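You operate a simulated robot arm through the tools that you are given. There is no shell and no other tool.

Carry out the task below with a simulated robot arm. There is one attempt and no reset: what you move stays moved.

## Task
Put things in order on the packing bench. At the end: the green jet stands on top of the white sample roll; the grey block stands where the silver large weight stood; the brown block stands where the grey block stood; the silver large weight stands on top of the grey wiping pad; whatever was shut is shut again. Leave all else as you found it, and nothing knocked over.

The check looks at the end state, three seconds after you hand in, the way a careful person would. Anything else that was tipped, shoved, dropped, spilled or broken makes it a failure.

## Robot
A 7-joint arm with a two-finger parallel gripper, fixed in place. Base frame: the origin is on the floor under the middle of its stand, x ahead of it, y to its left, z up; the work surface is at about z = 900. Readings come in mm, degrees, newtons and seconds.
With the tool pointing down near the work surface it reaches from about 300 to 680 mm from the base axis. Its first joint turns from -66.0 to 66.0 degrees. Payload 1.57 kg.
The TCP is the grasp point between the finger pads, 30 mm short of the fingertips. In the tool frame z runs along the fingers and y along their closing line. The gripper opens to 110 mm. The fingers are 24 mm wide and 12 mm thick; the gripper's body (48 by 112 mm) begins 78 mm behind the TCP.
Orientation is told as [roll, pitch, yaw] about the base's x, y, z axes, in that order, counted from this pose: with the fingers straight down and closing along the base's y, the tool's x points along the base's -x, its y along +y and its z along -z.

## Interface
- The arm moves only by the tool apply_moves. Its argument "increments" is a list that holds one entry, the list of rows, each a list of 7 numbers: the turn, a rotation vector about the base's x, y, z in degrees, then the shift along the base's x, y, z in mm, then the opening, from 0 (shut) to 1 (fully open). In form: [[[wx, wy, wz, tx, ty, tz, claw], ...]]. A call has 1 to 20 rows; each row shifts and turns the commanded pose from where the row before left it. Each row takes 0.2 s and may step no farther than 50 mm and 8.6 degrees from the row before; otherwise, or with a gripper value out of range, the whole call is refused. A pose out of reach is approached as far as the arm can. The call stops where the force on the tool passes 40 N (or 10 N more than at its start, if that is more) or the arm is blocked; 0.2 s more then pass. Each finger travels about 108 mm/s and halts on what it meets, pressing with about 39 N; the grip force reading is that of the motor and also rises with nothing between the fingers. The clock runs only during rows and for 0.2 s after the last one: add rows that do not move to give the fingers time. It gives the time, the measured TCP pose, the force on the tool (base axes), the opening and the grip force at its end, in the units of the frame above (readings bear some noise), with the torque about the TCP (base axes, N m) and any sound that the robot's microphone picked up.
- Cameras (640 x 400 px; columns grow to the right, rows downward): "scene" is fixed at [162.4, -385.5, 1411.3]; the picture's right is [0.82, -0.58, 0.00], its down [-0.29, -0.41, -0.87] and it looks along [0.50, 0.71, -0.50] (base axes); focal length 334 px, centre (320, 200). "wrist" rides on the gripper at [70, 16, -141] in the tool frame; the picture's right is [-0.23, 0.97, 0.00], its down [-0.86, -0.20, -0.48] and it looks along [-0.47, -0.11, 0.88] (tool axes); focal length 222 px, centre (320, 200). There is no depth. A picture from a camera that has moved, and an enlarged one, comes with that camera's place and axes in the base frame and with its lens.
- camera(camera): a new picture of that camera. No time passes.
- zoom(camera, box): a new picture of the part [left, top, right, bottom] of that camera's present view, enlarged. No time passes.
- job_done(): hands the job in; it is judged then, once.

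Places have to be worked out from the pictures, the camera data and where the tool is seen. Open the gripper and draw the arm clear of the work before you hand the job in, unless the task says otherwise.

The tools are called after "Request:" as a command line: name --argument value ..., lists and objects as JSON in quotes. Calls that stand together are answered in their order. apply_moves: Moves the arm, as the interface text tells. Its arguments: {"type":"object","properties":{"increments":{"type":"array"}},"required":["increments"]} The other tools are called the same way: camera (camera) takes a picture; zoom (camera, box) takes an enlarged picture of a part of a camera's view; job_done () hands the job in.

At the start:

```text
clock: 0.0
ee_pos: [309.8, 263.3, 1242.4]
orientation: [0.1, 0.0, 0.0]
force: [0.5, -0.1, 0.4]
moment: [0.03, 0.01, 0.01]
grip_width: 110.0
grasp_force: 0.2
```

scene: 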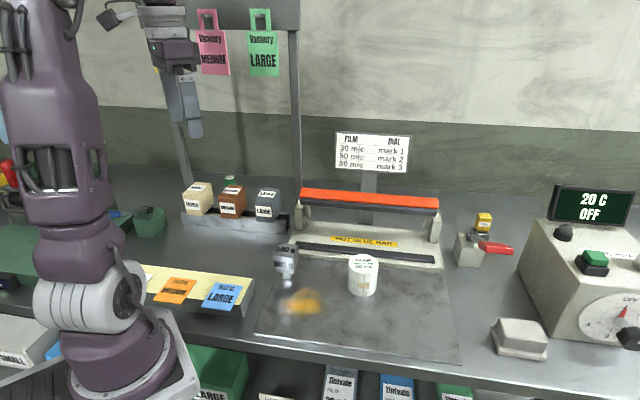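
wrist: 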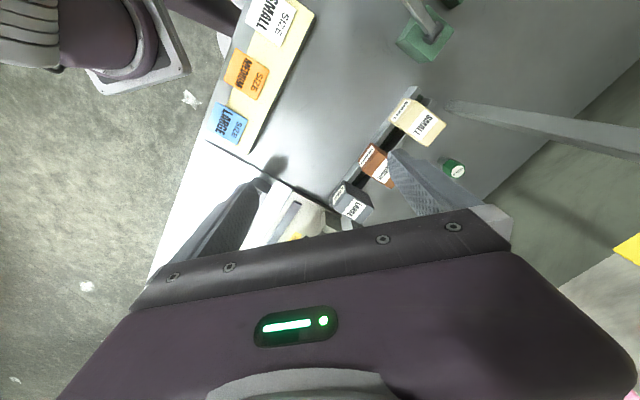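

The first pictures show the bench with blocks in a rack, a white roll, a sealing machine and more. I take enlarged views to identify the objects.

Request:
zoom --camera "scene" --box '[160, 160, 320, 260]'

Request:
zoom --camera "scene" --box '[240, 230, 400, 330]'

Request:
zoom --camera "scene" --box '[420, 200, 640, 370]'

Request:
zoom --camera "scene" --box '[0, 130, 180, 250]'

Request:
zoom --camera "scene" --box '[0, 240, 260, 400]'

```text
4.00 times, centred on (240, 210) of scene
camera zoom: at [162.4, -385.5, 1411.3], right [0.82, -0.58, 0.0], down [-0.29, -0.41, -0.87], along [0.5, 0.71, -0.5], focal length 1338 px, centre (640, 160)
```

zoom: 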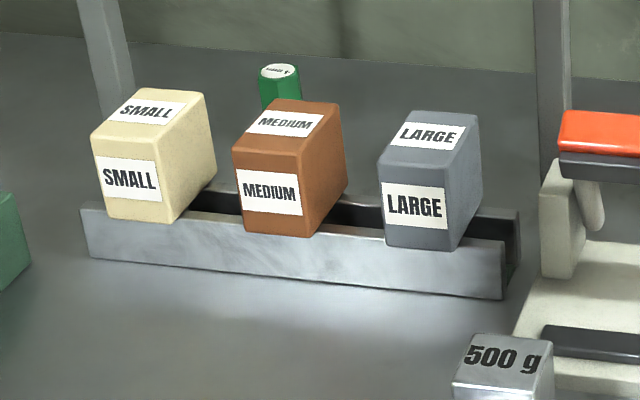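

```text
4.00 times, centred on (320, 280) of scene
camera zoom: at [162.4, -385.5, 1411.3], right [0.82, -0.58, 0.0], down [-0.29, -0.41, -0.87], along [0.5, 0.71, -0.5], focal length 1338 px, centre (320, -120)
```

zoom: 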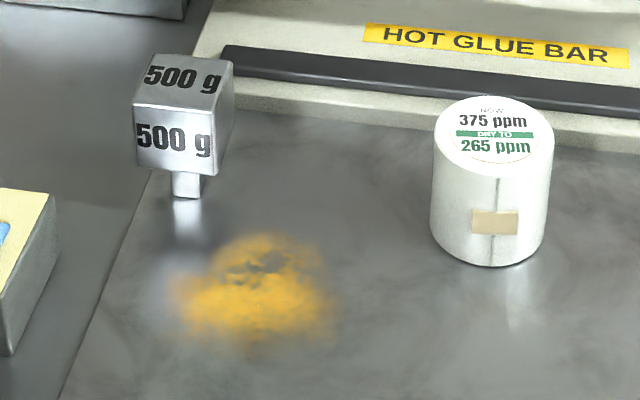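

```text
2.35 times, centred on (530, 285) of scene
camera zoom: at [162.4, -385.5, 1411.3], right [0.82, -0.58, 0.0], down [-0.29, -0.41, -0.87], along [0.5, 0.71, -0.5], focal length 787 px, centre (-174, 0)
```

zoom: 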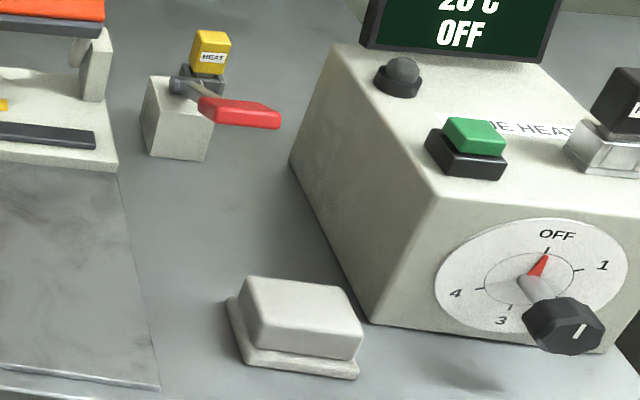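

```text
3.33 times, centred on (90, 190) of scene
camera zoom: at [162.4, -385.5, 1411.3], right [0.82, -0.58, 0.0], down [-0.29, -0.41, -0.87], along [0.5, 0.71, -0.5], focal length 1115 px, centre (1087, 233)
```

zoom: 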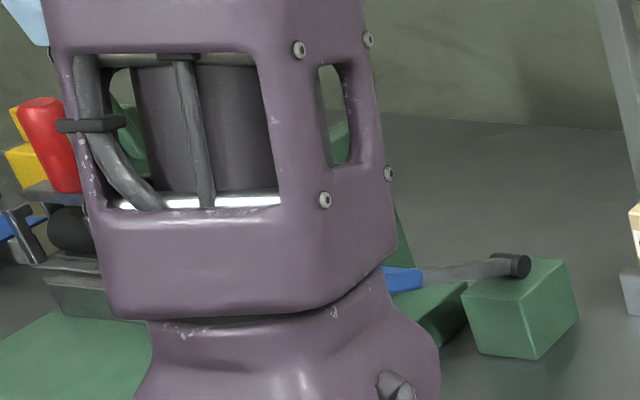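

```text
2.46 times, centred on (130, 320) of scene
camera zoom: at [162.4, -385.5, 1411.3], right [0.82, -0.58, 0.0], down [-0.29, -0.41, -0.87], along [0.5, 0.71, -0.5], focal length 823 px, centre (788, -95)
```

zoom: 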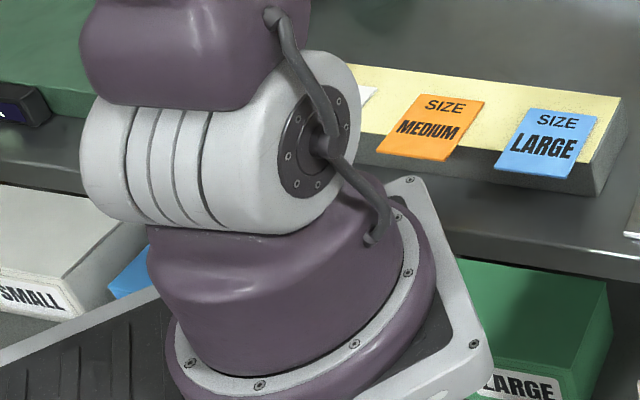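

Next I look at the rest of the view: the bins below the bench, the shelf signs and the left portion of the bench.

Request:
zoom --camera "scene" --box '[180, 330, 480, 400]'

Request:
zoom --camera "scene" --box '[280, 120, 480, 270]'

Request:
zoom --camera "scene" --box '[205, 165, 255, 200]'

Request:
zoom --camera "scene" --box '[90, 0, 310, 140]'

Request:
zoom --camera "wrist" --box '[200, 0, 500, 250]'

```text
2.13 times, centred on (330, 365) of scene
camera zoom: at [162.4, -385.5, 1411.3], right [0.82, -0.58, 0.0], down [-0.29, -0.41, -0.87], along [0.5, 0.71, -0.5], focal length 714 px, centre (299, -152)
```

zoom: 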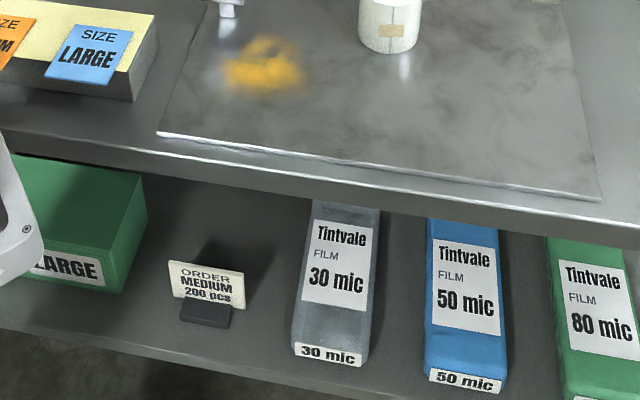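

```text
2.67 times, centred on (380, 195) of scene
camera zoom: at [162.4, -385.5, 1411.3], right [0.82, -0.58, 0.0], down [-0.29, -0.41, -0.87], along [0.5, 0.71, -0.5], focal length 892 px, centre (160, 213)
```

zoom: 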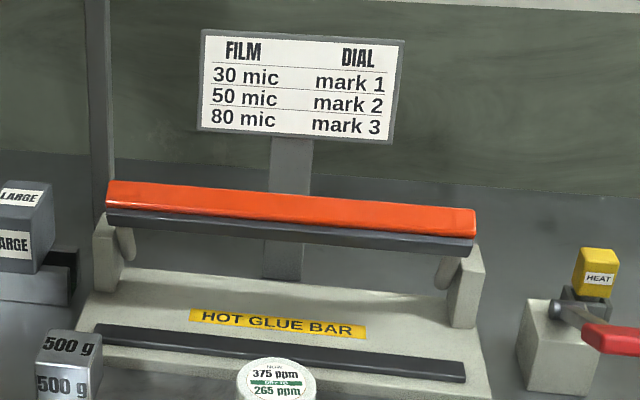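

```text
11.43 times, centred on (230, 182) of scene
camera zoom: at [162.4, -385.5, 1411.3], right [0.82, -0.58, 0.0], down [-0.29, -0.41, -0.87], along [0.5, 0.71, -0.5], focal length 3823 px, centre (1349, 400)
```

zoom: 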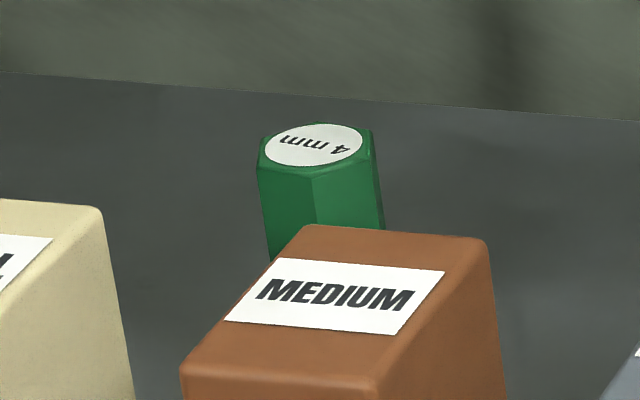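

```text
2.86 times, centred on (200, 70) of scene
camera zoom: at [162.4, -385.5, 1411.3], right [0.82, -0.58, 0.0], down [-0.29, -0.41, -0.87], along [0.5, 0.71, -0.5], focal length 956 px, centre (663, 571)
```

zoom: 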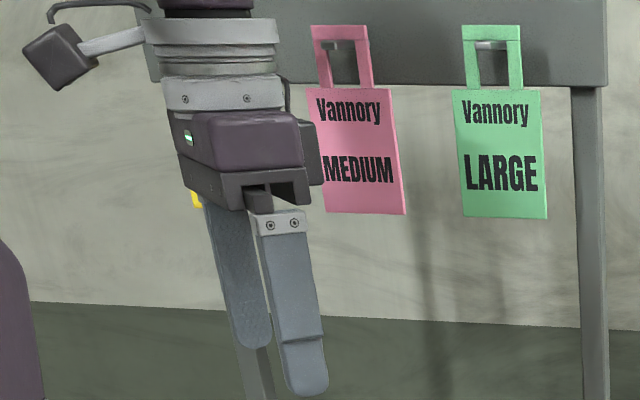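

```text
1.60 times, centred on (350, 125) of wrist
camera zoom: at [239.7, 278.4, 1383.9], right [0.23, 0.97, 0.0], down [0.86, -0.2, 0.48], along [0.47, -0.11, -0.88], focal length 355 px, centre (272, 320)
```

zoom: 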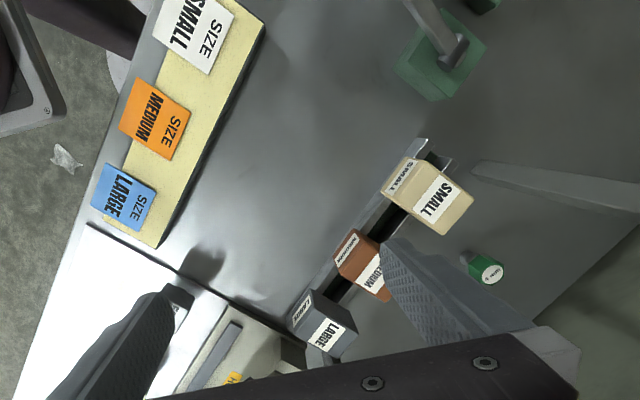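

I'll bring the arm to the middle, kept high, so the wrist camera shows the bench from above.

Request:
apply_moves --increments '[[[0, 0, 0, 5, -40, 0, 1], [0, 0, 0, 15, -40, 0, 1], [0, 0, 0, 15, -40, 0, 1], [0, 0, 0, 15, -40, 0, 1], [0, 0, 0, 15, -40, 0, 1], [0, 0, 0, 15, -40, 0, 1], [0, 0, 0, 0, -20, 0, 1]]]'

Request:
camera --camera "wrist"

Request:
camera --camera "scene"

```text
clock: 1.6
ee_pos: [391.3, 0.0, 1241.9]
orientation: [0.0, 0.1, -0.1]
force: [0.2, 0.5, -1.4]
moment: [0.02, 0.01, -0.04]
grip_width: 110.1
grasp_force: 0.0
```

```text
taken
camera wrist: at [320.7, 15.9, 1384.2], right [0.23, 0.97, 0.0], down [0.86, -0.2, 0.48], along [0.47, -0.11, -0.88], focal length 222 px, centre (320, 200)
```

wrist: 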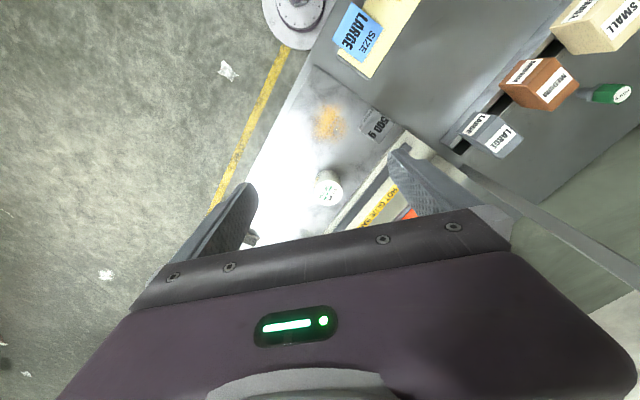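

```text
taken
```

scene: 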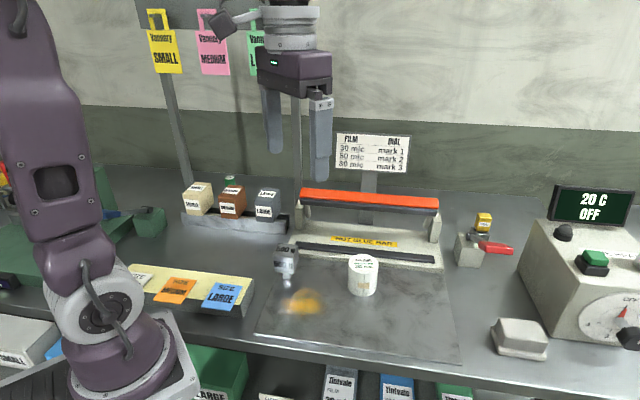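

The wrist view shows the rack, weight and roll. I enlarge these regions to measure positions.

Request:
zoom --camera "wrist" --box '[420, 0, 640, 170]'

Request:
zoom --camera "wrist" --box '[290, 80, 430, 240]'

```text
2.35 times, centred on (530, 85) of wrist
camera zoom: at [320.7, 15.9, 1384.2], right [0.23, 0.97, 0.0], down [0.86, -0.2, 0.48], along [0.47, -0.11, -0.88], focal length 523 px, centre (-174, 471)
```

zoom: 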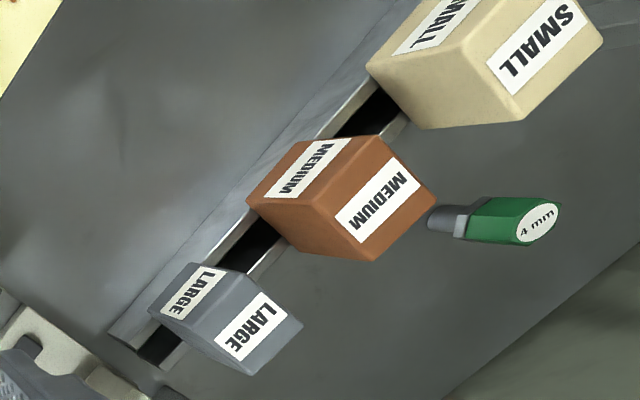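

```text
2.50 times, centred on (360, 160) of wrist
camera zoom: at [320.7, 15.9, 1384.2], right [0.23, 0.97, 0.0], down [0.86, -0.2, 0.48], along [0.47, -0.11, -0.88], focal length 555 px, centre (220, 300)
```

zoom: 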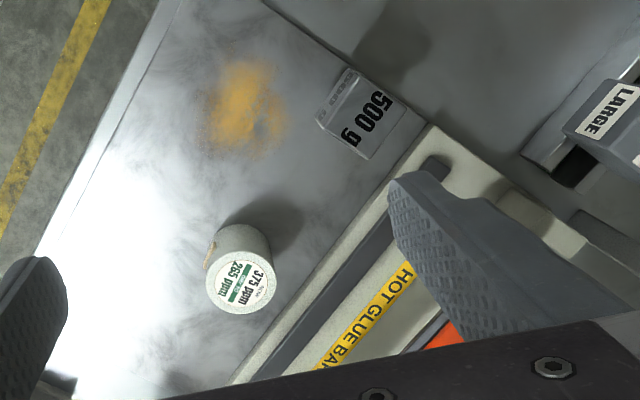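

I want to look at the right side (the grey pad-like item and the heater unit), so I'll swing right and tilt the gripper outward at height.

Request:
apply_moves --increments '[[[0, 0, -8, 0, -40, 0, 1], [0, 0, -8, 0, -40, 0, 1], [0, 0, -8, 0, -40, 0, 1], [-3.25, -7.3, 0, 0, -20, 0, 1], [-3.25, -7.3, 0, 0, -10, 0, 1], [-3.25, -7.3, 0, 0, 0, 0, 1], [0, 0, 0, 0, 0, 0, 1]]]'

Request:
camera --camera "wrist"

```text
clock: 3.2
ee_pos: [390.7, -148.0, 1241.9]
orientation: [0.0, -24.0, -24.1]
force: [-0.2, -0.8, 1.0]
moment: [0.0, -0.01, -0.01]
grip_width: 109.9
grasp_force: 0.0
```

```text
taken
camera wrist: at [285.6, -83.2, 1342.9], right [0.59, 0.81, 0.09], down [0.45, -0.42, 0.79], along [0.67, -0.42, -0.61], focal length 222 px, centre (320, 200)
```

wrist: 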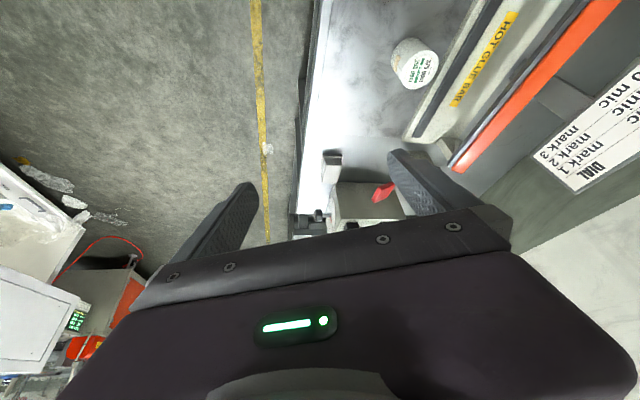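

The pad-like item and the heater unit appear between the fingers; I zoom there.

Request:
zoom --camera "wrist" --box '[280, 110, 440, 240]'

```text
3.08 times, centred on (360, 175) of wrist
camera zoom: at [285.6, -83.2, 1342.9], right [0.59, 0.81, 0.09], down [0.45, -0.42, 0.79], along [0.67, -0.42, -0.61], focal length 684 px, centre (197, 277)
```

zoom: 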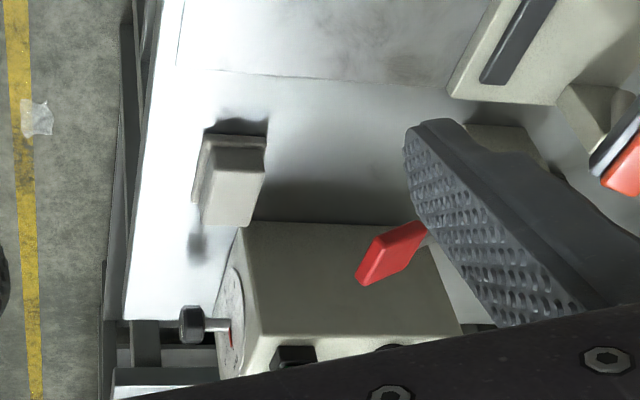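

The right side shows only one pad-like item there. I now survey the left side of the bench by swinging back left, keeping well short of the hanging bags.

Request:
apply_moves --increments '[[[3.25, 7.3, 0, 0, 20, 0, 1], [3.25, 7.3, 0, 0, 40, 0, 1], [3.25, 7.3, 0, 0, 40, 0, 1], [0, 0, 8, -5, 40, 0, 1], [0, 0, 8, -5, 40, 0, 1], [0, 0, 8, -5, 40, 0, 1], [0, 0, 8, -10, 40, 0, 1], [0, 0, 8, -15, 40, 0, 1], [0, 0, 8, -20, 40, 0, 1], [0, 0, 8, -20, 40, 0, 1], [0, 0, 8, -20, 40, 0, 1], [0, 0, 0, 0, 0, 0, 1]]]'

Request:
camera --camera "wrist"

Request:
camera --camera "scene"

```text
clock: 5.8
ee_pos: [289.0, 272.6, 1243.2]
orientation: [0.0, 0.1, 40.1]
force: [-1.3, -0.8, -1.3]
moment: [-0.02, -0.01, 0.02]
grip_width: 110.0
grasp_force: 0.0
```

```text
taken
camera wrist: at [226.3, 240.1, 1384.5], right [-0.45, 0.89, 0.0], down [0.78, 0.4, 0.48], along [0.43, 0.22, -0.88], focal length 222 px, centre (320, 200)
```

wrist: 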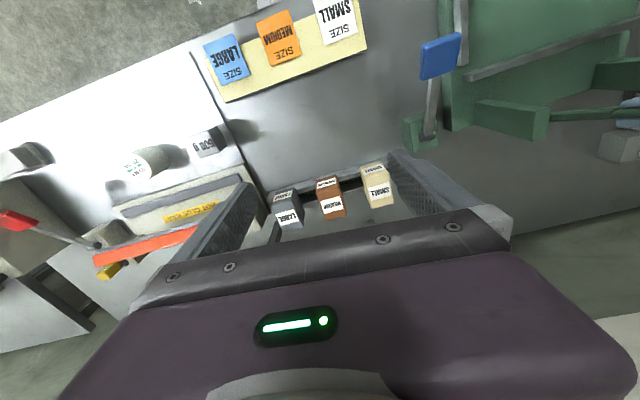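

```text
taken
```

scene: 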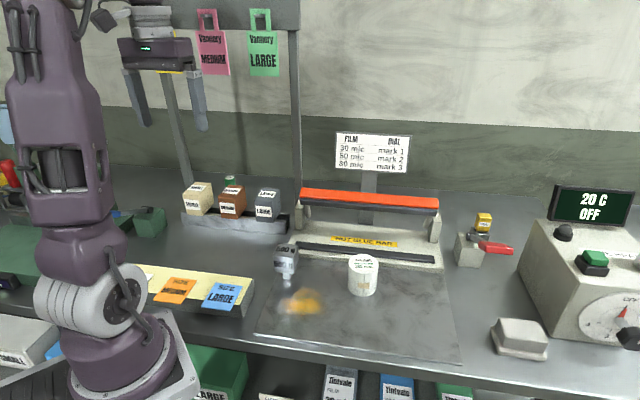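

Request:
zoom --camera "wrist" --box '[380, 0, 640, 220]'

Request:
zoom --camera "wrist" --box '[240, 130, 420, 240]'

Request:
zoom --camera "wrist" --box '[100, 110, 260, 220]'

```text
1.82 times, centred on (510, 110) of wrist
camera zoom: at [226.3, 240.1, 1384.5], right [-0.45, 0.89, 0.0], down [0.78, 0.4, 0.48], along [0.43, 0.22, -0.88], focal length 404 px, centre (-26, 364)
```

zoom: 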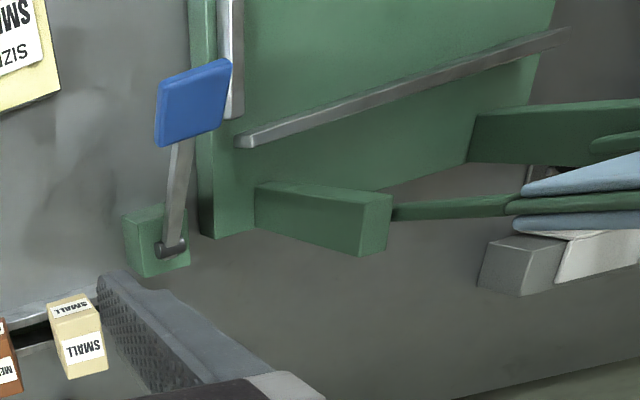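

```text
3.56 times, centred on (330, 185) of wrist
camera zoom: at [226.3, 240.1, 1384.5], right [-0.45, 0.89, 0.0], down [0.78, 0.4, 0.48], along [0.43, 0.22, -0.88], focal length 790 px, centre (284, 253)
```

zoom: 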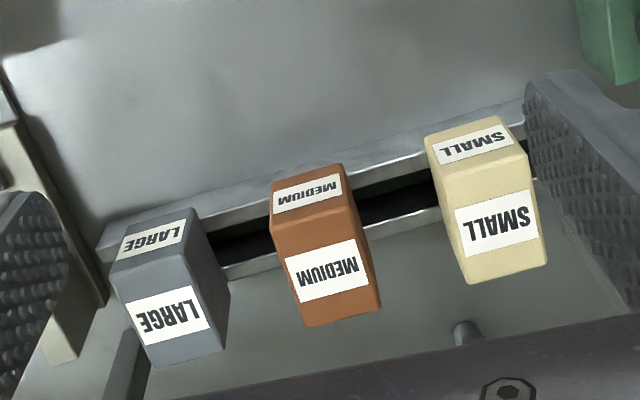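

```text
3.64 times, centred on (180, 165) of wrist
camera zoom: at [226.3, 240.1, 1384.5], right [-0.45, 0.89, 0.0], down [0.78, 0.4, 0.48], along [0.43, 0.22, -0.88], focal length 808 px, centre (829, 327)
```

zoom: 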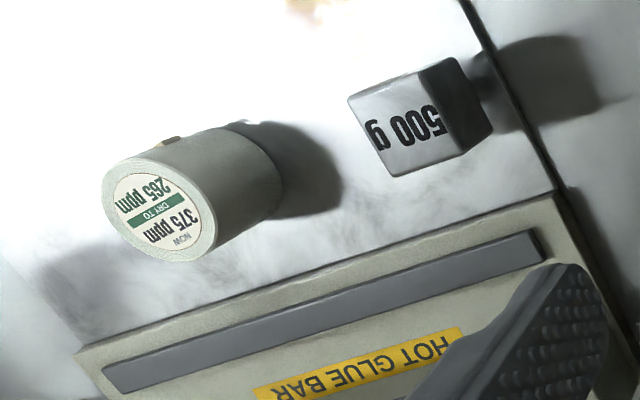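

No other pad on the left, so the item near the heater unit is the candidate. I look at it and its neighbours at high zoom.

Request:
zoom --camera "scene" --box '[480, 305, 560, 365]'

Request:
zoom --camera "scene" --box '[440, 200, 530, 280]'

Request:
zoom --camera "scene" --box '[550, 210, 640, 360]'

Request:
zoom --camera "scene" --box '[265, 235, 315, 290]'

Request:
zoom --camera "scene" --box '[0, 150, 60, 300]'

```text
6.67 times, centred on (520, 335) of scene
camera zoom: at [162.4, -385.5, 1411.3], right [0.82, -0.58, 0.0], down [-0.29, -0.41, -0.87], along [0.5, 0.71, -0.5], focal length 2230 px, centre (-1013, -700)
```

zoom: 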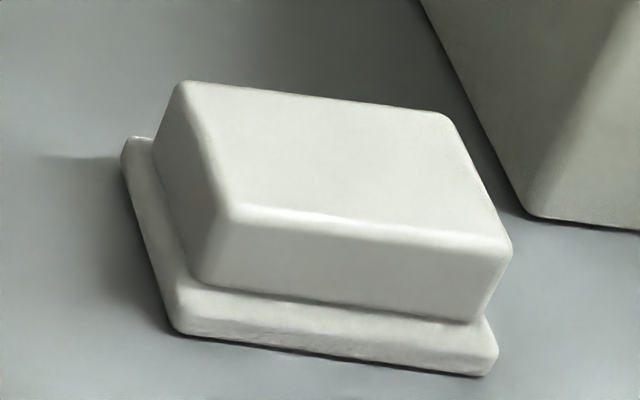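

```text
5.00 times, centred on (485, 240) of scene
camera zoom: at [162.4, -385.5, 1411.3], right [0.82, -0.58, 0.0], down [-0.29, -0.41, -0.87], along [0.5, 0.71, -0.5], focal length 1672 px, centre (-505, 0)
```

zoom: 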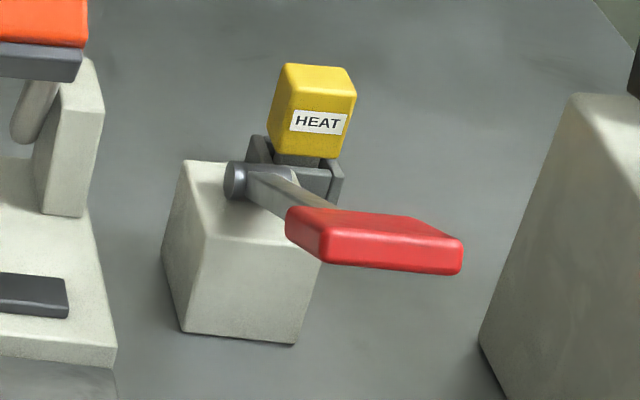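

```text
2.67 times, centred on (595, 285) of scene
camera zoom: at [162.4, -385.5, 1411.3], right [0.82, -0.58, 0.0], down [-0.29, -0.41, -0.87], along [0.5, 0.71, -0.5], focal length 892 px, centre (-413, -27)
```

zoom: 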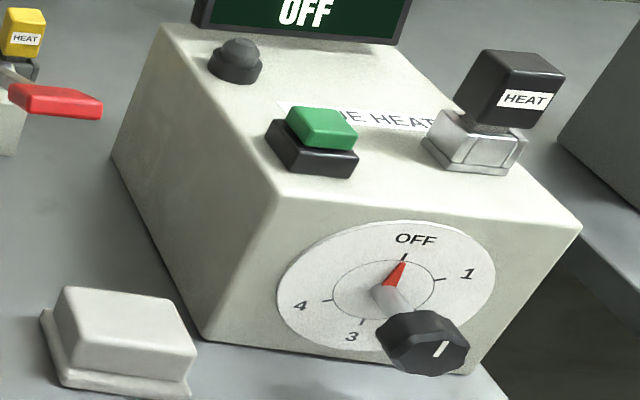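

```text
7.27 times, centred on (290, 262) of scene
camera zoom: at [162.4, -385.5, 1411.3], right [0.82, -0.58, 0.0], down [-0.29, -0.41, -0.87], along [0.5, 0.71, -0.5], focal length 2433 px, centre (538, -254)
```

zoom: 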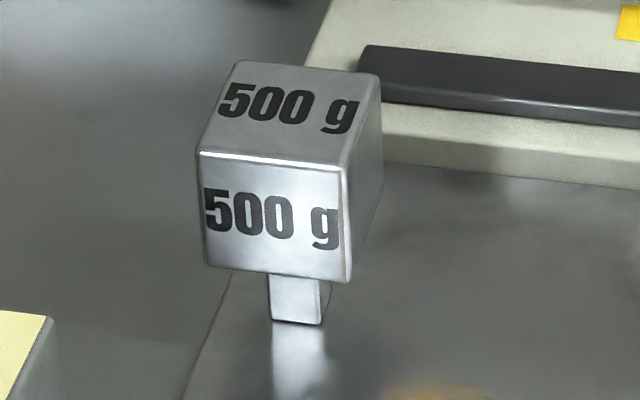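

```text
2.67 times, centred on (30, 225) of scene
camera zoom: at [162.4, -385.5, 1411.3], right [0.82, -0.58, 0.0], down [-0.29, -0.41, -0.87], along [0.5, 0.71, -0.5], focal length 892 px, centre (1093, 133)
```

zoom: 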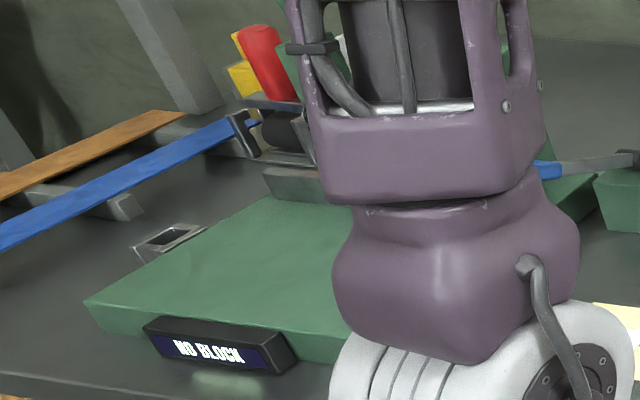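

The bench is laid out at 45° to the base. I judge the weight at about (418, 99) with its 41 mm body between z 936 and 978 on a narrow foot, and the wiping pad centred near (662, −272), just past straight‑down reach. So I'll use an outward tilt of 24° and move above the weight.

Request:
apply_moves --increments '[[[0, 0, 5, 21.5, -29, -23.8, 1], [5.66, -5.66, 0, 21.5, -29, -23.8, 1], [5.66, -5.66, 0, 21.5, -29, -23.8, 1], [5.66, -5.66, 0, 21.5, -29, -23.8, 1], [0, 0, 0, 21.5, -29, -23.8, 1], [0, 0, 0, 21.5, -28.6, -23.8, 1], [0, 0, 0, 0, 0, 0, 1]]]'

Request:
camera --camera "wrist"

Request:
camera --camera "scene"

```text
clock: 7.4
ee_pos: [418.5, 98.7, 1097.1]
orientation: [0.0, -24.0, 45.0]
force: [0.6, 0.6, 0.0]
moment: [0.02, 0.03, -0.01]
grip_width: 109.9
grasp_force: 0.0
```

```text
taken
camera wrist: at [321.5, 25.0, 1199.4], right [-0.54, 0.84, 0.09], down [0.56, 0.27, 0.79], along [0.63, 0.48, -0.61], focal length 222 px, centre (320, 200)
```

wrist: 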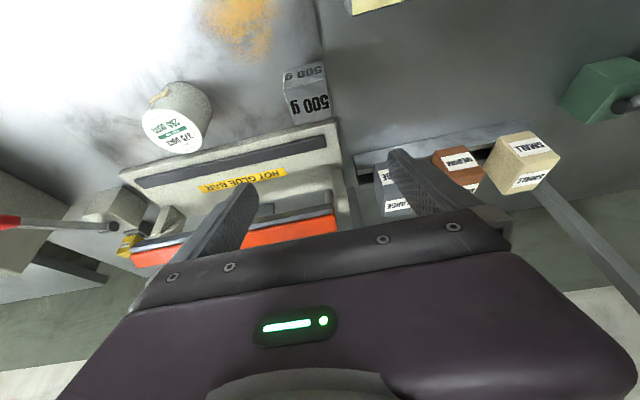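

```text
taken
```

scene: 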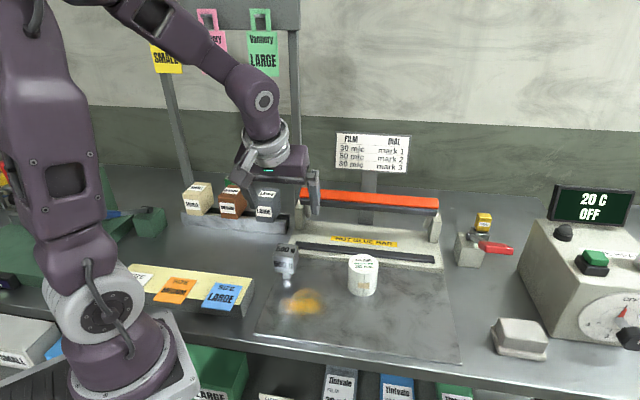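

The pose is reached with the tilt. I zoom on the weight to refine its location before descending.

Request:
zoom --camera "wrist" --box '[260, 40, 360, 140]'

Request:
zoom --camera "wrist" --box '[350, 100, 580, 240]'

```text
4.00 times, centred on (310, 90) of wrist
camera zoom: at [321.5, 25.0, 1199.4], right [-0.54, 0.84, 0.09], down [0.56, 0.27, 0.79], along [0.63, 0.48, -0.61], focal length 888 px, centre (360, 640)
```

zoom: 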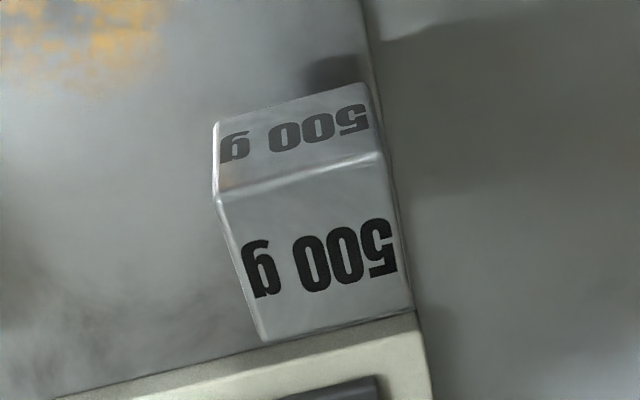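

```text
2.78 times, centred on (465, 170) of wrist
camera zoom: at [321.5, 25.0, 1199.4], right [-0.54, 0.84, 0.09], down [0.56, 0.27, 0.79], along [0.63, 0.48, -0.61], focal length 618 px, centre (-84, 284)
```

zoom: 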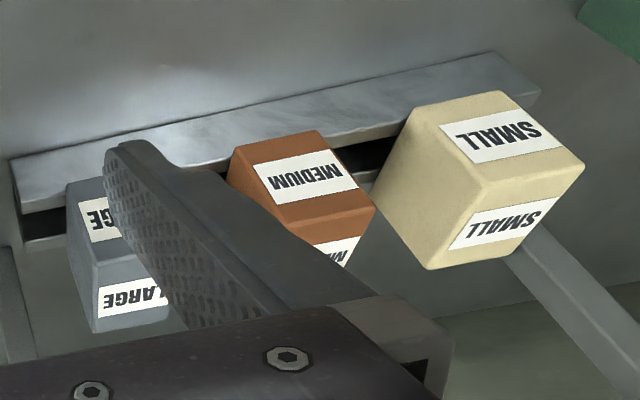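

The refined top centre is about (417, 99), which agrees with the first estimate. I descend to z ≈ 957 around the weight's body and close.

Request:
apply_moves --increments '[[[0, 0, 0, -1, 0.3, -40, 1], [0, 0, 0, 0, 0, -40, 1], [0, 0, 0, 0, 0, -35, 1], [0, 0, 0, 0, 0, -25, 1], [0, 0, 0, 0, 0, 0, 1]]]'

Request:
camera --camera "wrist"

Request:
zoom --camera "scene" --box '[220, 180, 380, 300]'

```text
clock: 8.6
ee_pos: [415.4, 100.5, 959.2]
orientation: [0.1, -24.0, 45.1]
force: [-0.4, -0.7, -0.2]
moment: [0.01, 0.02, 0.01]
grip_width: 110.2
grasp_force: 0.1
```

```text
taken
camera wrist: at [319.0, 25.5, 1060.8], right [-0.54, 0.84, 0.09], down [0.56, 0.27, 0.79], along [0.63, 0.48, -0.61], focal length 222 px, centre (320, 200)
```

wrist: 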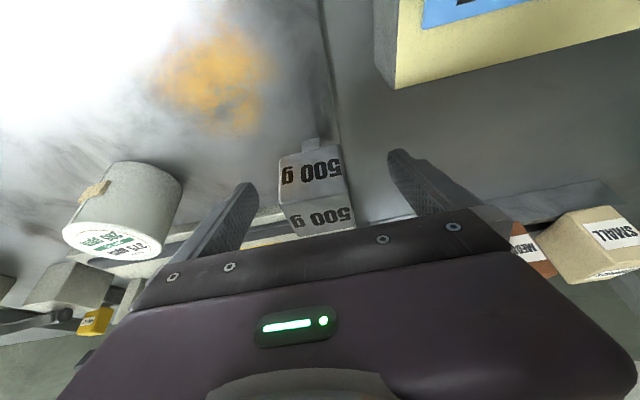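

```text
3.33 times, centred on (300, 240) of scene
camera zoom: at [162.4, -385.5, 1411.3], right [0.82, -0.58, 0.0], down [-0.29, -0.41, -0.87], along [0.5, 0.71, -0.5], focal length 1115 px, centre (387, 67)
```

zoom: 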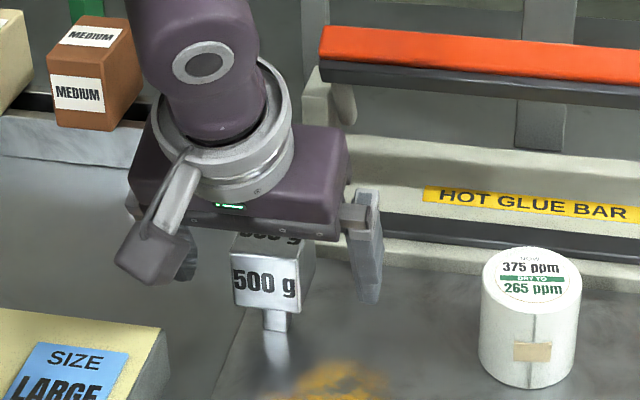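

The weight's body sits between the fingers. I close the gripper.

Request:
apply_moves --increments '[[[0, 0, 0, 0, 0, 0, 0.5], [0, 0, 0, 0, 0, 0, 0.3], [0, 0, 0, 0, 0, 0, 0.2], [0, 0, 0, 0, 0, 0, 0.2]]]'

Request:
zoom --camera "scene" --box '[220, 180, 380, 300]'

```text
clock: 9.6
ee_pos: [416.4, 100.2, 960.2]
orientation: [0.0, -23.9, 45.0]
force: [1.7, -1.0, 0.1]
moment: [0.0, -0.08, 0.02]
grip_width: 44.0
grasp_force: 39.7
```

```text
3.33 times, centred on (300, 240) of scene
camera zoom: at [162.4, -385.6, 1411.3], right [0.82, -0.58, 0.0], down [-0.29, -0.41, -0.87], along [0.5, 0.71, -0.5], focal length 1115 px, centre (387, 67)
```

zoom: 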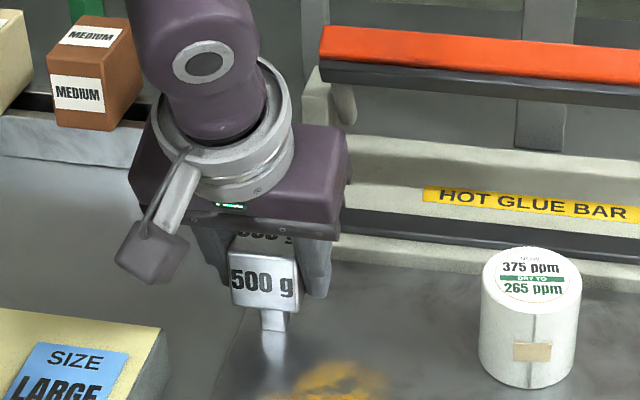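

The grip is firm at 44 mm. I lift the weight straight up and check it hangs upright.

Request:
apply_moves --increments '[[[0, 0, 0, 0, 0, 10, 0.2], [0, 0, 0, 0, 0, 25, 0.2], [0, 0, 0, 0, 0, 40, 0.2], [0, 0, 0, 0, 0, 40, 0.2], [0, 0, 0, 0, 0, 40, 0.2], [0, 0, 0, 0, 0, 40, 0.2], [0, 0, 0, 0, 0, 0, 0.2]]]'

Request:
zoom --camera "scene" --box '[220, 100, 400, 300]'

Request:
camera --camera "wrist"

```text
clock: 11.2
ee_pos: [418.2, 101.7, 1153.9]
orientation: [0.0, -23.9, 45.1]
force: [-0.4, -0.1, -5.6]
moment: [-0.02, 0.01, 0.01]
grip_width: 44.0
grasp_force: 39.0
```

```text
2.00 times, centred on (310, 200) of scene
camera zoom: at [162.4, -385.5, 1411.3], right [0.82, -0.58, 0.0], down [-0.29, -0.41, -0.87], along [0.5, 0.71, -0.5], focal length 669 px, centre (340, 200)
```

zoom: 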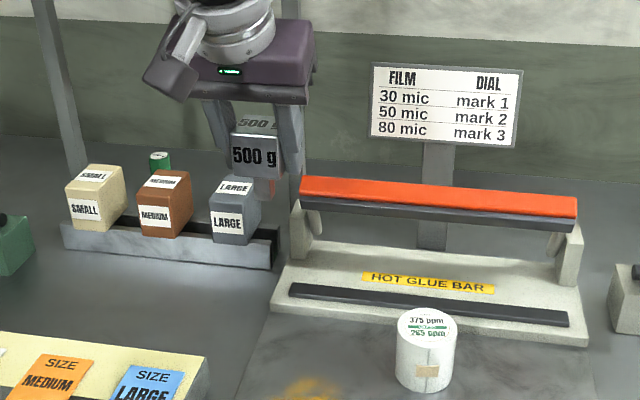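

```text
taken
camera wrist: at [321.1, 26.1, 1255.6], right [-0.54, 0.84, 0.09], down [0.56, 0.27, 0.78], along [0.63, 0.48, -0.61], focal length 222 px, centre (320, 200)
```

wrist: 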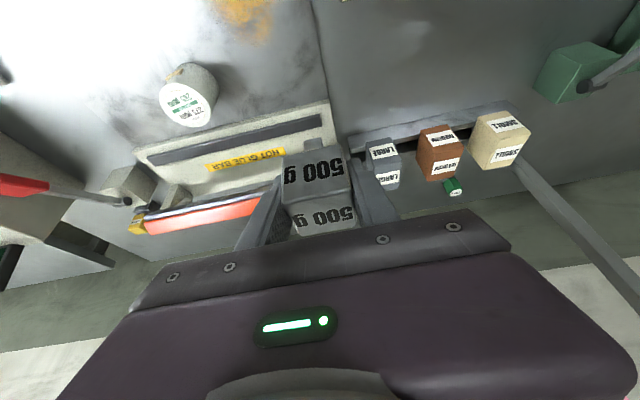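

The weight is lifted (about 5.6 N). I check the foot of the weight closely.

Request:
zoom --camera "scene" --box '[270, 130, 330, 220]'

Request:
zoom --camera "scene" --box '[250, 230, 400, 330]'

```text
4.44 times, centred on (300, 175) of scene
camera zoom: at [162.4, -385.5, 1411.3], right [0.82, -0.58, 0.0], down [-0.29, -0.41, -0.87], along [0.5, 0.71, -0.5], focal length 1487 px, centre (409, 311)
```

zoom: 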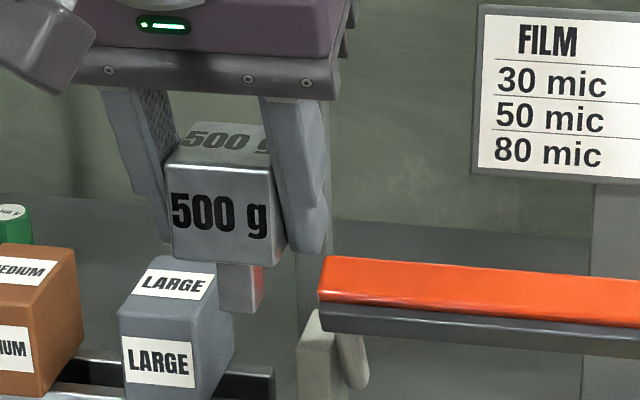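

```text
4.00 times, centred on (325, 280) of scene
camera zoom: at [162.4, -385.5, 1411.3], right [0.82, -0.58, 0.0], down [-0.29, -0.41, -0.87], along [0.5, 0.71, -0.5], focal length 1338 px, centre (300, -120)
```

zoom: 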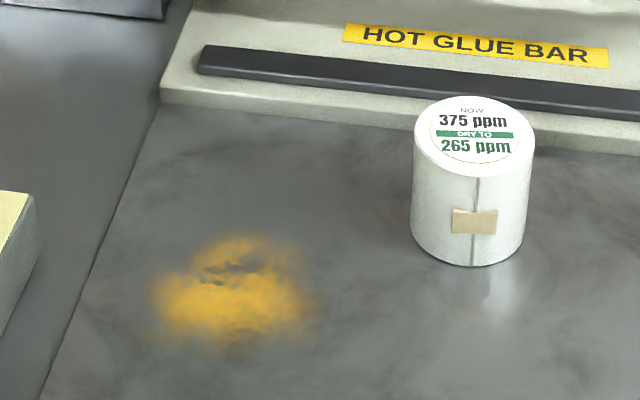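

Everything is clear. I swing the weight over to above the pad at (662, −272), turning by −90° so the tilt points outward there.

Request:
apply_moves --increments '[[[0, 0, -7.5, 20.3, -31.2, 0, 0.2], [0, 0, -7.5, 20.3, -31.2, 0, 0.2], [0, 0, -7.5, 20.3, -31.2, 0, 0.2], [0, 0, -7.5, 20.3, -31.2, 0, 0.2], [0, 0, -7.5, 20.3, -31.2, 0, 0.2], [0, 0, -7.5, 20.3, -31.2, 0, 0.2], [0, 0, -7.5, 20.3, -31.2, 0, 0.2], [0, 0, -7.5, 20.3, -31.2, 0, 0.2], [0, 0, -7.5, 20.3, -31.2, 0, 0.2], [0, 0, -7.5, 20.3, -31.2, 0, 0.2], [0, 0, -7.5, 20.3, -31.2, 0, 0.2], [0, 0, -7.5, 20.3, -31.2, 0, 0.2], [0, 0, 0, 0, 0, 0, 0.2], [0, 0, 0, 0, 0, 0, 0.2]]]'

Request:
camera --camera "scene"

Request:
camera --camera "wrist"

```text
clock: 14.2
ee_pos: [660.4, -273.6, 1155.3]
orientation: [0.0, -23.9, -45.1]
force: [-0.6, 1.5, -4.7]
moment: [0.05, 0.03, 0.01]
grip_width: 43.8
grasp_force: 39.4
```

```text
taken
```

scene: 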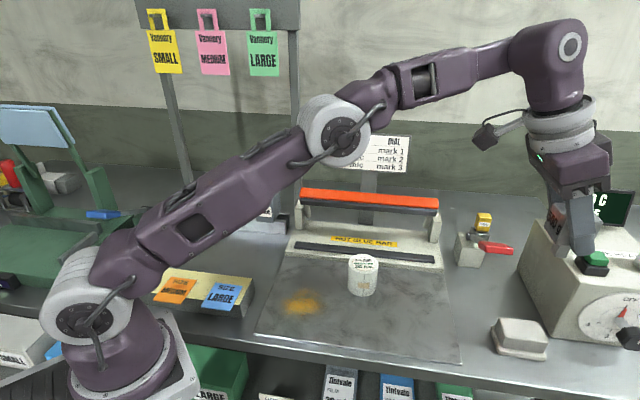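

```text
taken
camera wrist: at [587.1, -176.8, 1257.1], right [0.84, 0.54, 0.09], down [0.27, -0.56, 0.78], along [0.47, -0.63, -0.61], focal length 222 px, centre (320, 200)
```

wrist: 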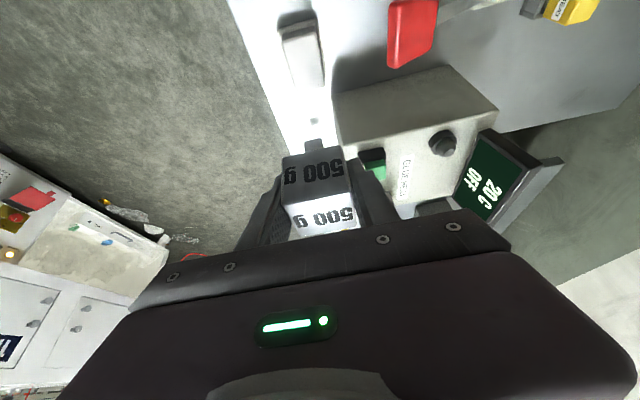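

The arm reaches over the pad. I zoom on the pad in the wrist view to confirm where it lies relative to the held weight.

Request:
zoom --camera "wrist" --box '[250, 0, 380, 160]'

Request:
zoom --camera "scene" --box '[480, 150, 640, 370]'

```text
2.50 times, centred on (315, 80) of wrist
camera zoom: at [587.1, -176.8, 1257.1], right [0.84, 0.54, 0.09], down [0.27, -0.56, 0.78], along [0.47, -0.63, -0.61], focal length 555 px, centre (332, 500)
```

zoom: 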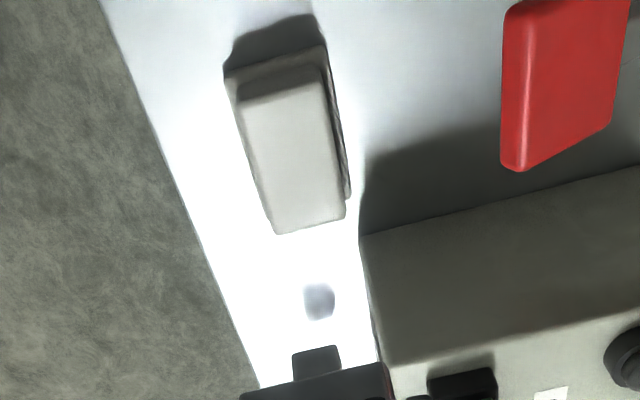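

```text
1.82 times, centred on (560, 260) of scene
camera zoom: at [162.5, -385.6, 1411.3], right [0.82, -0.58, 0.0], down [-0.29, -0.41, -0.87], along [0.5, 0.71, -0.5], focal length 608 px, centre (-116, 91)
```

zoom: 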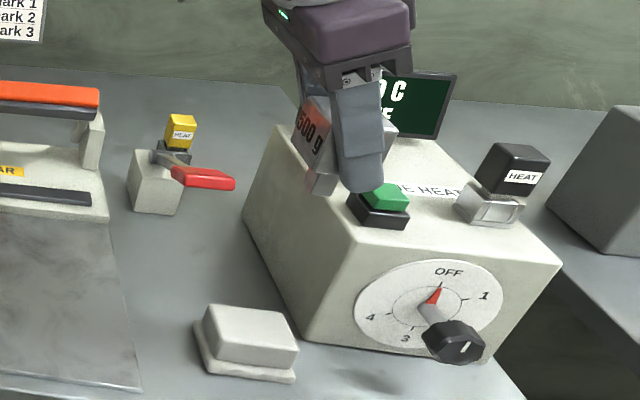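

Combining both views I put the pad's top centre at (661, −271.6), top z ≈ 939. I shift 2.5 mm and lower the weight to just above the pad, then check.

Request:
apply_moves --increments '[[[0, 0, 0, 0, 2.5, -30, 0.2], [0, 0, 0, 0, 0, -35, 0.2], [0, 0, 0, 0, 0, -35, 0.2], [0, 0, 0, 0, 0, -30, 0.2], [0, 0, 0, 0, 0, -15, 0.2], [0, 0, 0, 0, 0, 0, 0.2]]]'

Request:
zoom --camera "scene" --box '[470, 230, 600, 370]'

Request:
camera --camera "wrist"

```text
clock: 15.6
ee_pos: [661.4, -271.8, 1008.6]
orientation: [0.0, -23.9, -44.9]
force: [-0.2, -0.2, -4.6]
moment: [-0.02, 0.0, 0.0]
grip_width: 43.7
grasp_force: 39.0
```

```text
2.86 times, centred on (535, 300) of scene
camera zoom: at [162.5, -385.6, 1411.3], right [0.82, -0.58, 0.0], down [-0.29, -0.41, -0.87], along [0.5, 0.71, -0.5], focal length 956 px, centre (-294, -86)
```

zoom: 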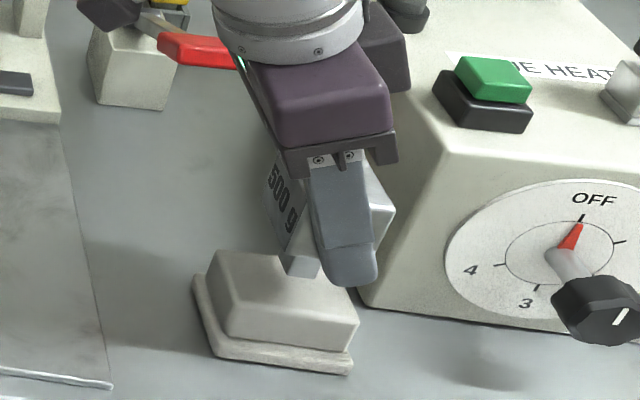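

```text
taken
camera wrist: at [587.1, -176.3, 1110.1], right [0.84, 0.54, 0.09], down [0.27, -0.56, 0.79], along [0.48, -0.63, -0.61], focal length 222 px, centre (320, 200)
```

wrist: 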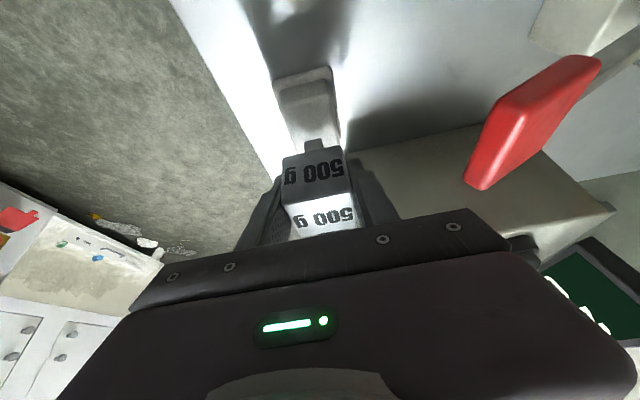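

The foot looks about 5 mm off the pad's centre, so I nudge by (−1, +4.5) and lower slowly to near contact.

Request:
apply_moves --increments '[[[0, 0, 0, -1, 4.5, 0, 0.2], [0, 0, 0, 0, 0, -4, 0.2], [0, 0, 0, 0, 0, -4, 0.2], [0, 0, 0, 0, 0, -3, 0.2], [0, 0, 0, 0, 0, 0, 0.2]]]'

Request:
zoom --camera "scene" --box '[490, 290, 570, 360]'

```text
clock: 16.8
ee_pos: [659.2, -268.8, 998.1]
orientation: [0.1, -24.0, -45.0]
force: [0.8, -0.8, -5.7]
moment: [-0.01, 0.01, -0.01]
grip_width: 43.9
grasp_force: 39.1
```

```text
5.71 times, centred on (530, 325) of scene
camera zoom: at [162.5, -385.6, 1411.3], right [0.82, -0.58, 0.0], down [-0.29, -0.41, -0.87], along [0.5, 0.71, -0.5], focal length 1911 px, centre (-880, -514)
```

zoom: 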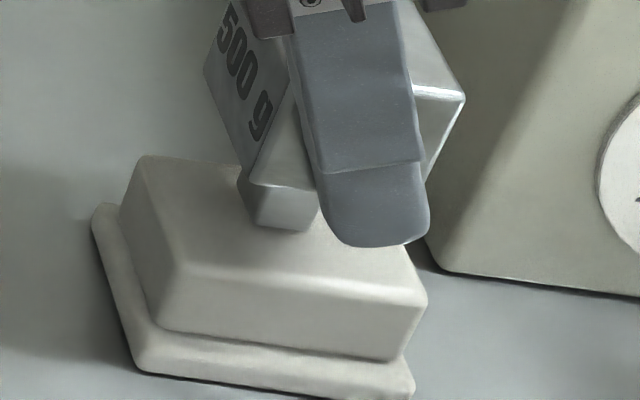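

Foot is centred and a few millimetres above the pad. I lower in small steps to find contact.

Request:
apply_moves --increments '[[[0, 0, 0, 0, 0, -1.5, 0.2], [0, 0, 0, 0, 0, -1.5, 0.2], [0, 0, 0, 0, 0, 0, 0.2]]]'

```text
clock: 17.6
ee_pos: [659.5, -268.0, 994.8]
orientation: [0.1, -24.1, -45.0]
force: [-0.1, 1.4, 0.8]
moment: [0.07, 0.0, 0.01]
grip_width: 43.8
grasp_force: 39.3
```

Contact is confirmed (the load went from −5.7 N to about 0). I open gently and check that the weight stands.

Request:
apply_moves --increments '[[[0, 0, 0, 0, 0, 0, 0.43], [0, 0, 0, 0, 0, 0, 0.5], [0, 0, 0, 0, 0, 0, 0.6], [0, 0, 0, 0, 0, 0, 0.6]]]'

Request:
zoom --camera "scene" --box '[480, 250, 580, 360]'

Request:
camera --camera "wrist"

```text
clock: 18.6
ee_pos: [659.8, -268.9, 995.4]
orientation: [0.0, -24.0, -45.0]
force: [0.5, -0.1, 0.0]
moment: [-0.01, 0.01, 0.02]
grip_width: 65.8
grasp_force: 0.0
```

```text
3.64 times, centred on (530, 305) of scene
camera zoom: at [162.4, -385.5, 1411.3], right [0.82, -0.58, 0.0], down [-0.29, -0.41, -0.87], along [0.5, 0.71, -0.5], focal length 1216 px, centre (-444, -182)
```

zoom: 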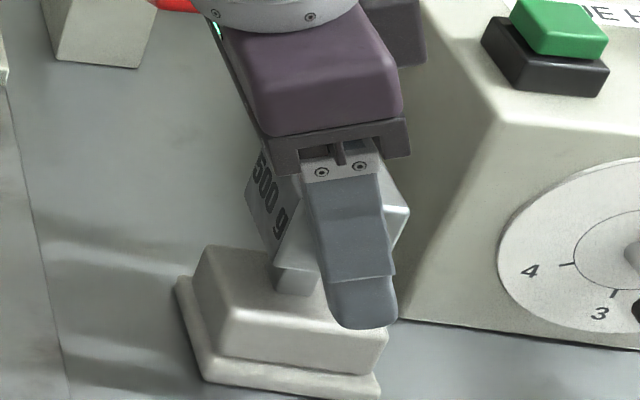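

```text
taken
camera wrist: at [585.7, -171.7, 1096.5], right [0.84, 0.54, 0.09], down [0.27, -0.56, 0.79], along [0.48, -0.63, -0.61], focal length 222 px, centre (320, 200)
```

wrist: 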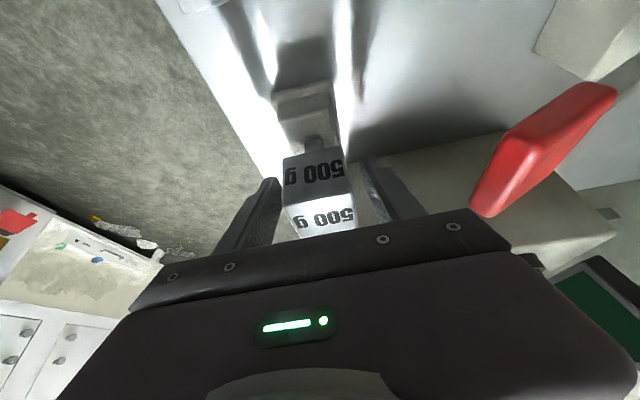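

The weight stands on the pad. I retreat upward and then come back around towards the block rack, keeping on the robot side of the sign and sealer.

Request:
apply_moves --increments '[[[0, 0, 0, 0, 0, 15, 0.6], [0, 0, 0, 0, 0, 30, 0.6], [0, 0, 0, 0, 0, 40, 0.6], [0, 0, 0, 0, 0, 40, 0.6], [0, 0, 0, 0, 0, 35, 0.6], [0, 0, 5.6, -25, 28.4, 0, 0.6], [0, 0, 5.6, -25, 28.4, 0, 0.6], [0, 0, 5.6, -25, 28.4, 0, 0.6], [0, 0, 5.6, -25, 28.4, 0, 0.6], [0, 0, 5.6, -25, 28.4, 0, 0.6], [0, 0, 5.6, -25, 28.4, 0, 0.6], [0, 0, 5.6, -25, 28.4, 0, 0.6], [0, 0, 5.8, -25, 28.4, 0, 0.6], [0, 0, 7.5, -5, 36.7, 0, 0.7], [0, 0, 7.5, -5, 36.7, 0, 0.7], [0, 0, 7.5, -5, 36.7, 0, 0.7], [0, 0, 7.5, -5, 36.7, 0, 0.7], [0, 0, 7.5, -5, 36.7, 0, 0.7], [0, 0, 7.5, -5, 36.7, 0, 0.7], [0, 0, 0, 0, 0, 0, 0.7]]]'

Request:
camera --camera "scene"

Request:
camera --camera "wrist"

```text
clock: 22.8
ee_pos: [430.6, 179.0, 1155.1]
orientation: [0.0, -24.0, 45.1]
force: [-0.1, -0.1, 0.2]
moment: [-0.01, 0.01, 0.01]
grip_width: 76.8
grasp_force: 0.0
```

```text
taken
```

scene: 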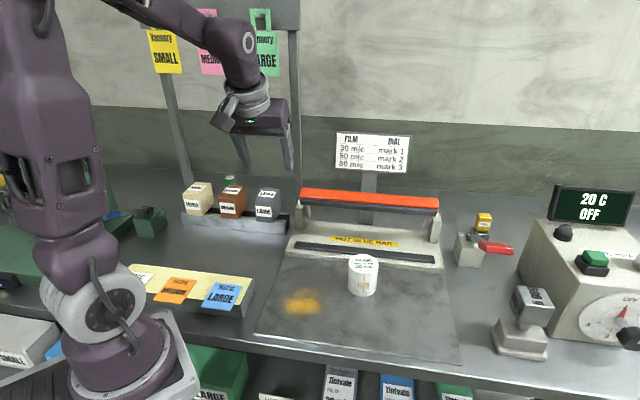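

```text
taken
camera wrist: at [333.7, 104.6, 1256.1], right [-0.54, 0.83, 0.09], down [0.56, 0.27, 0.79], along [0.63, 0.48, -0.61], focal length 222 px, centre (320, 200)
```

wrist: 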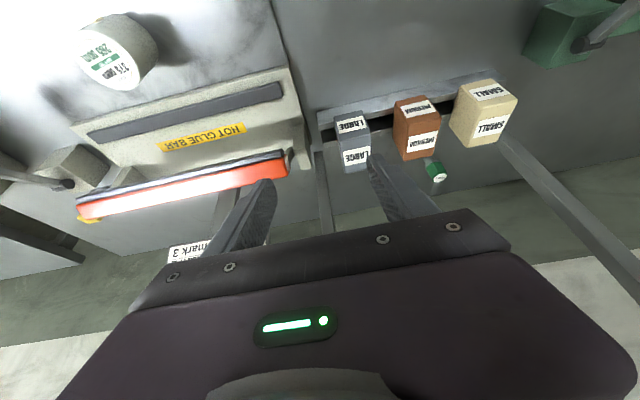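

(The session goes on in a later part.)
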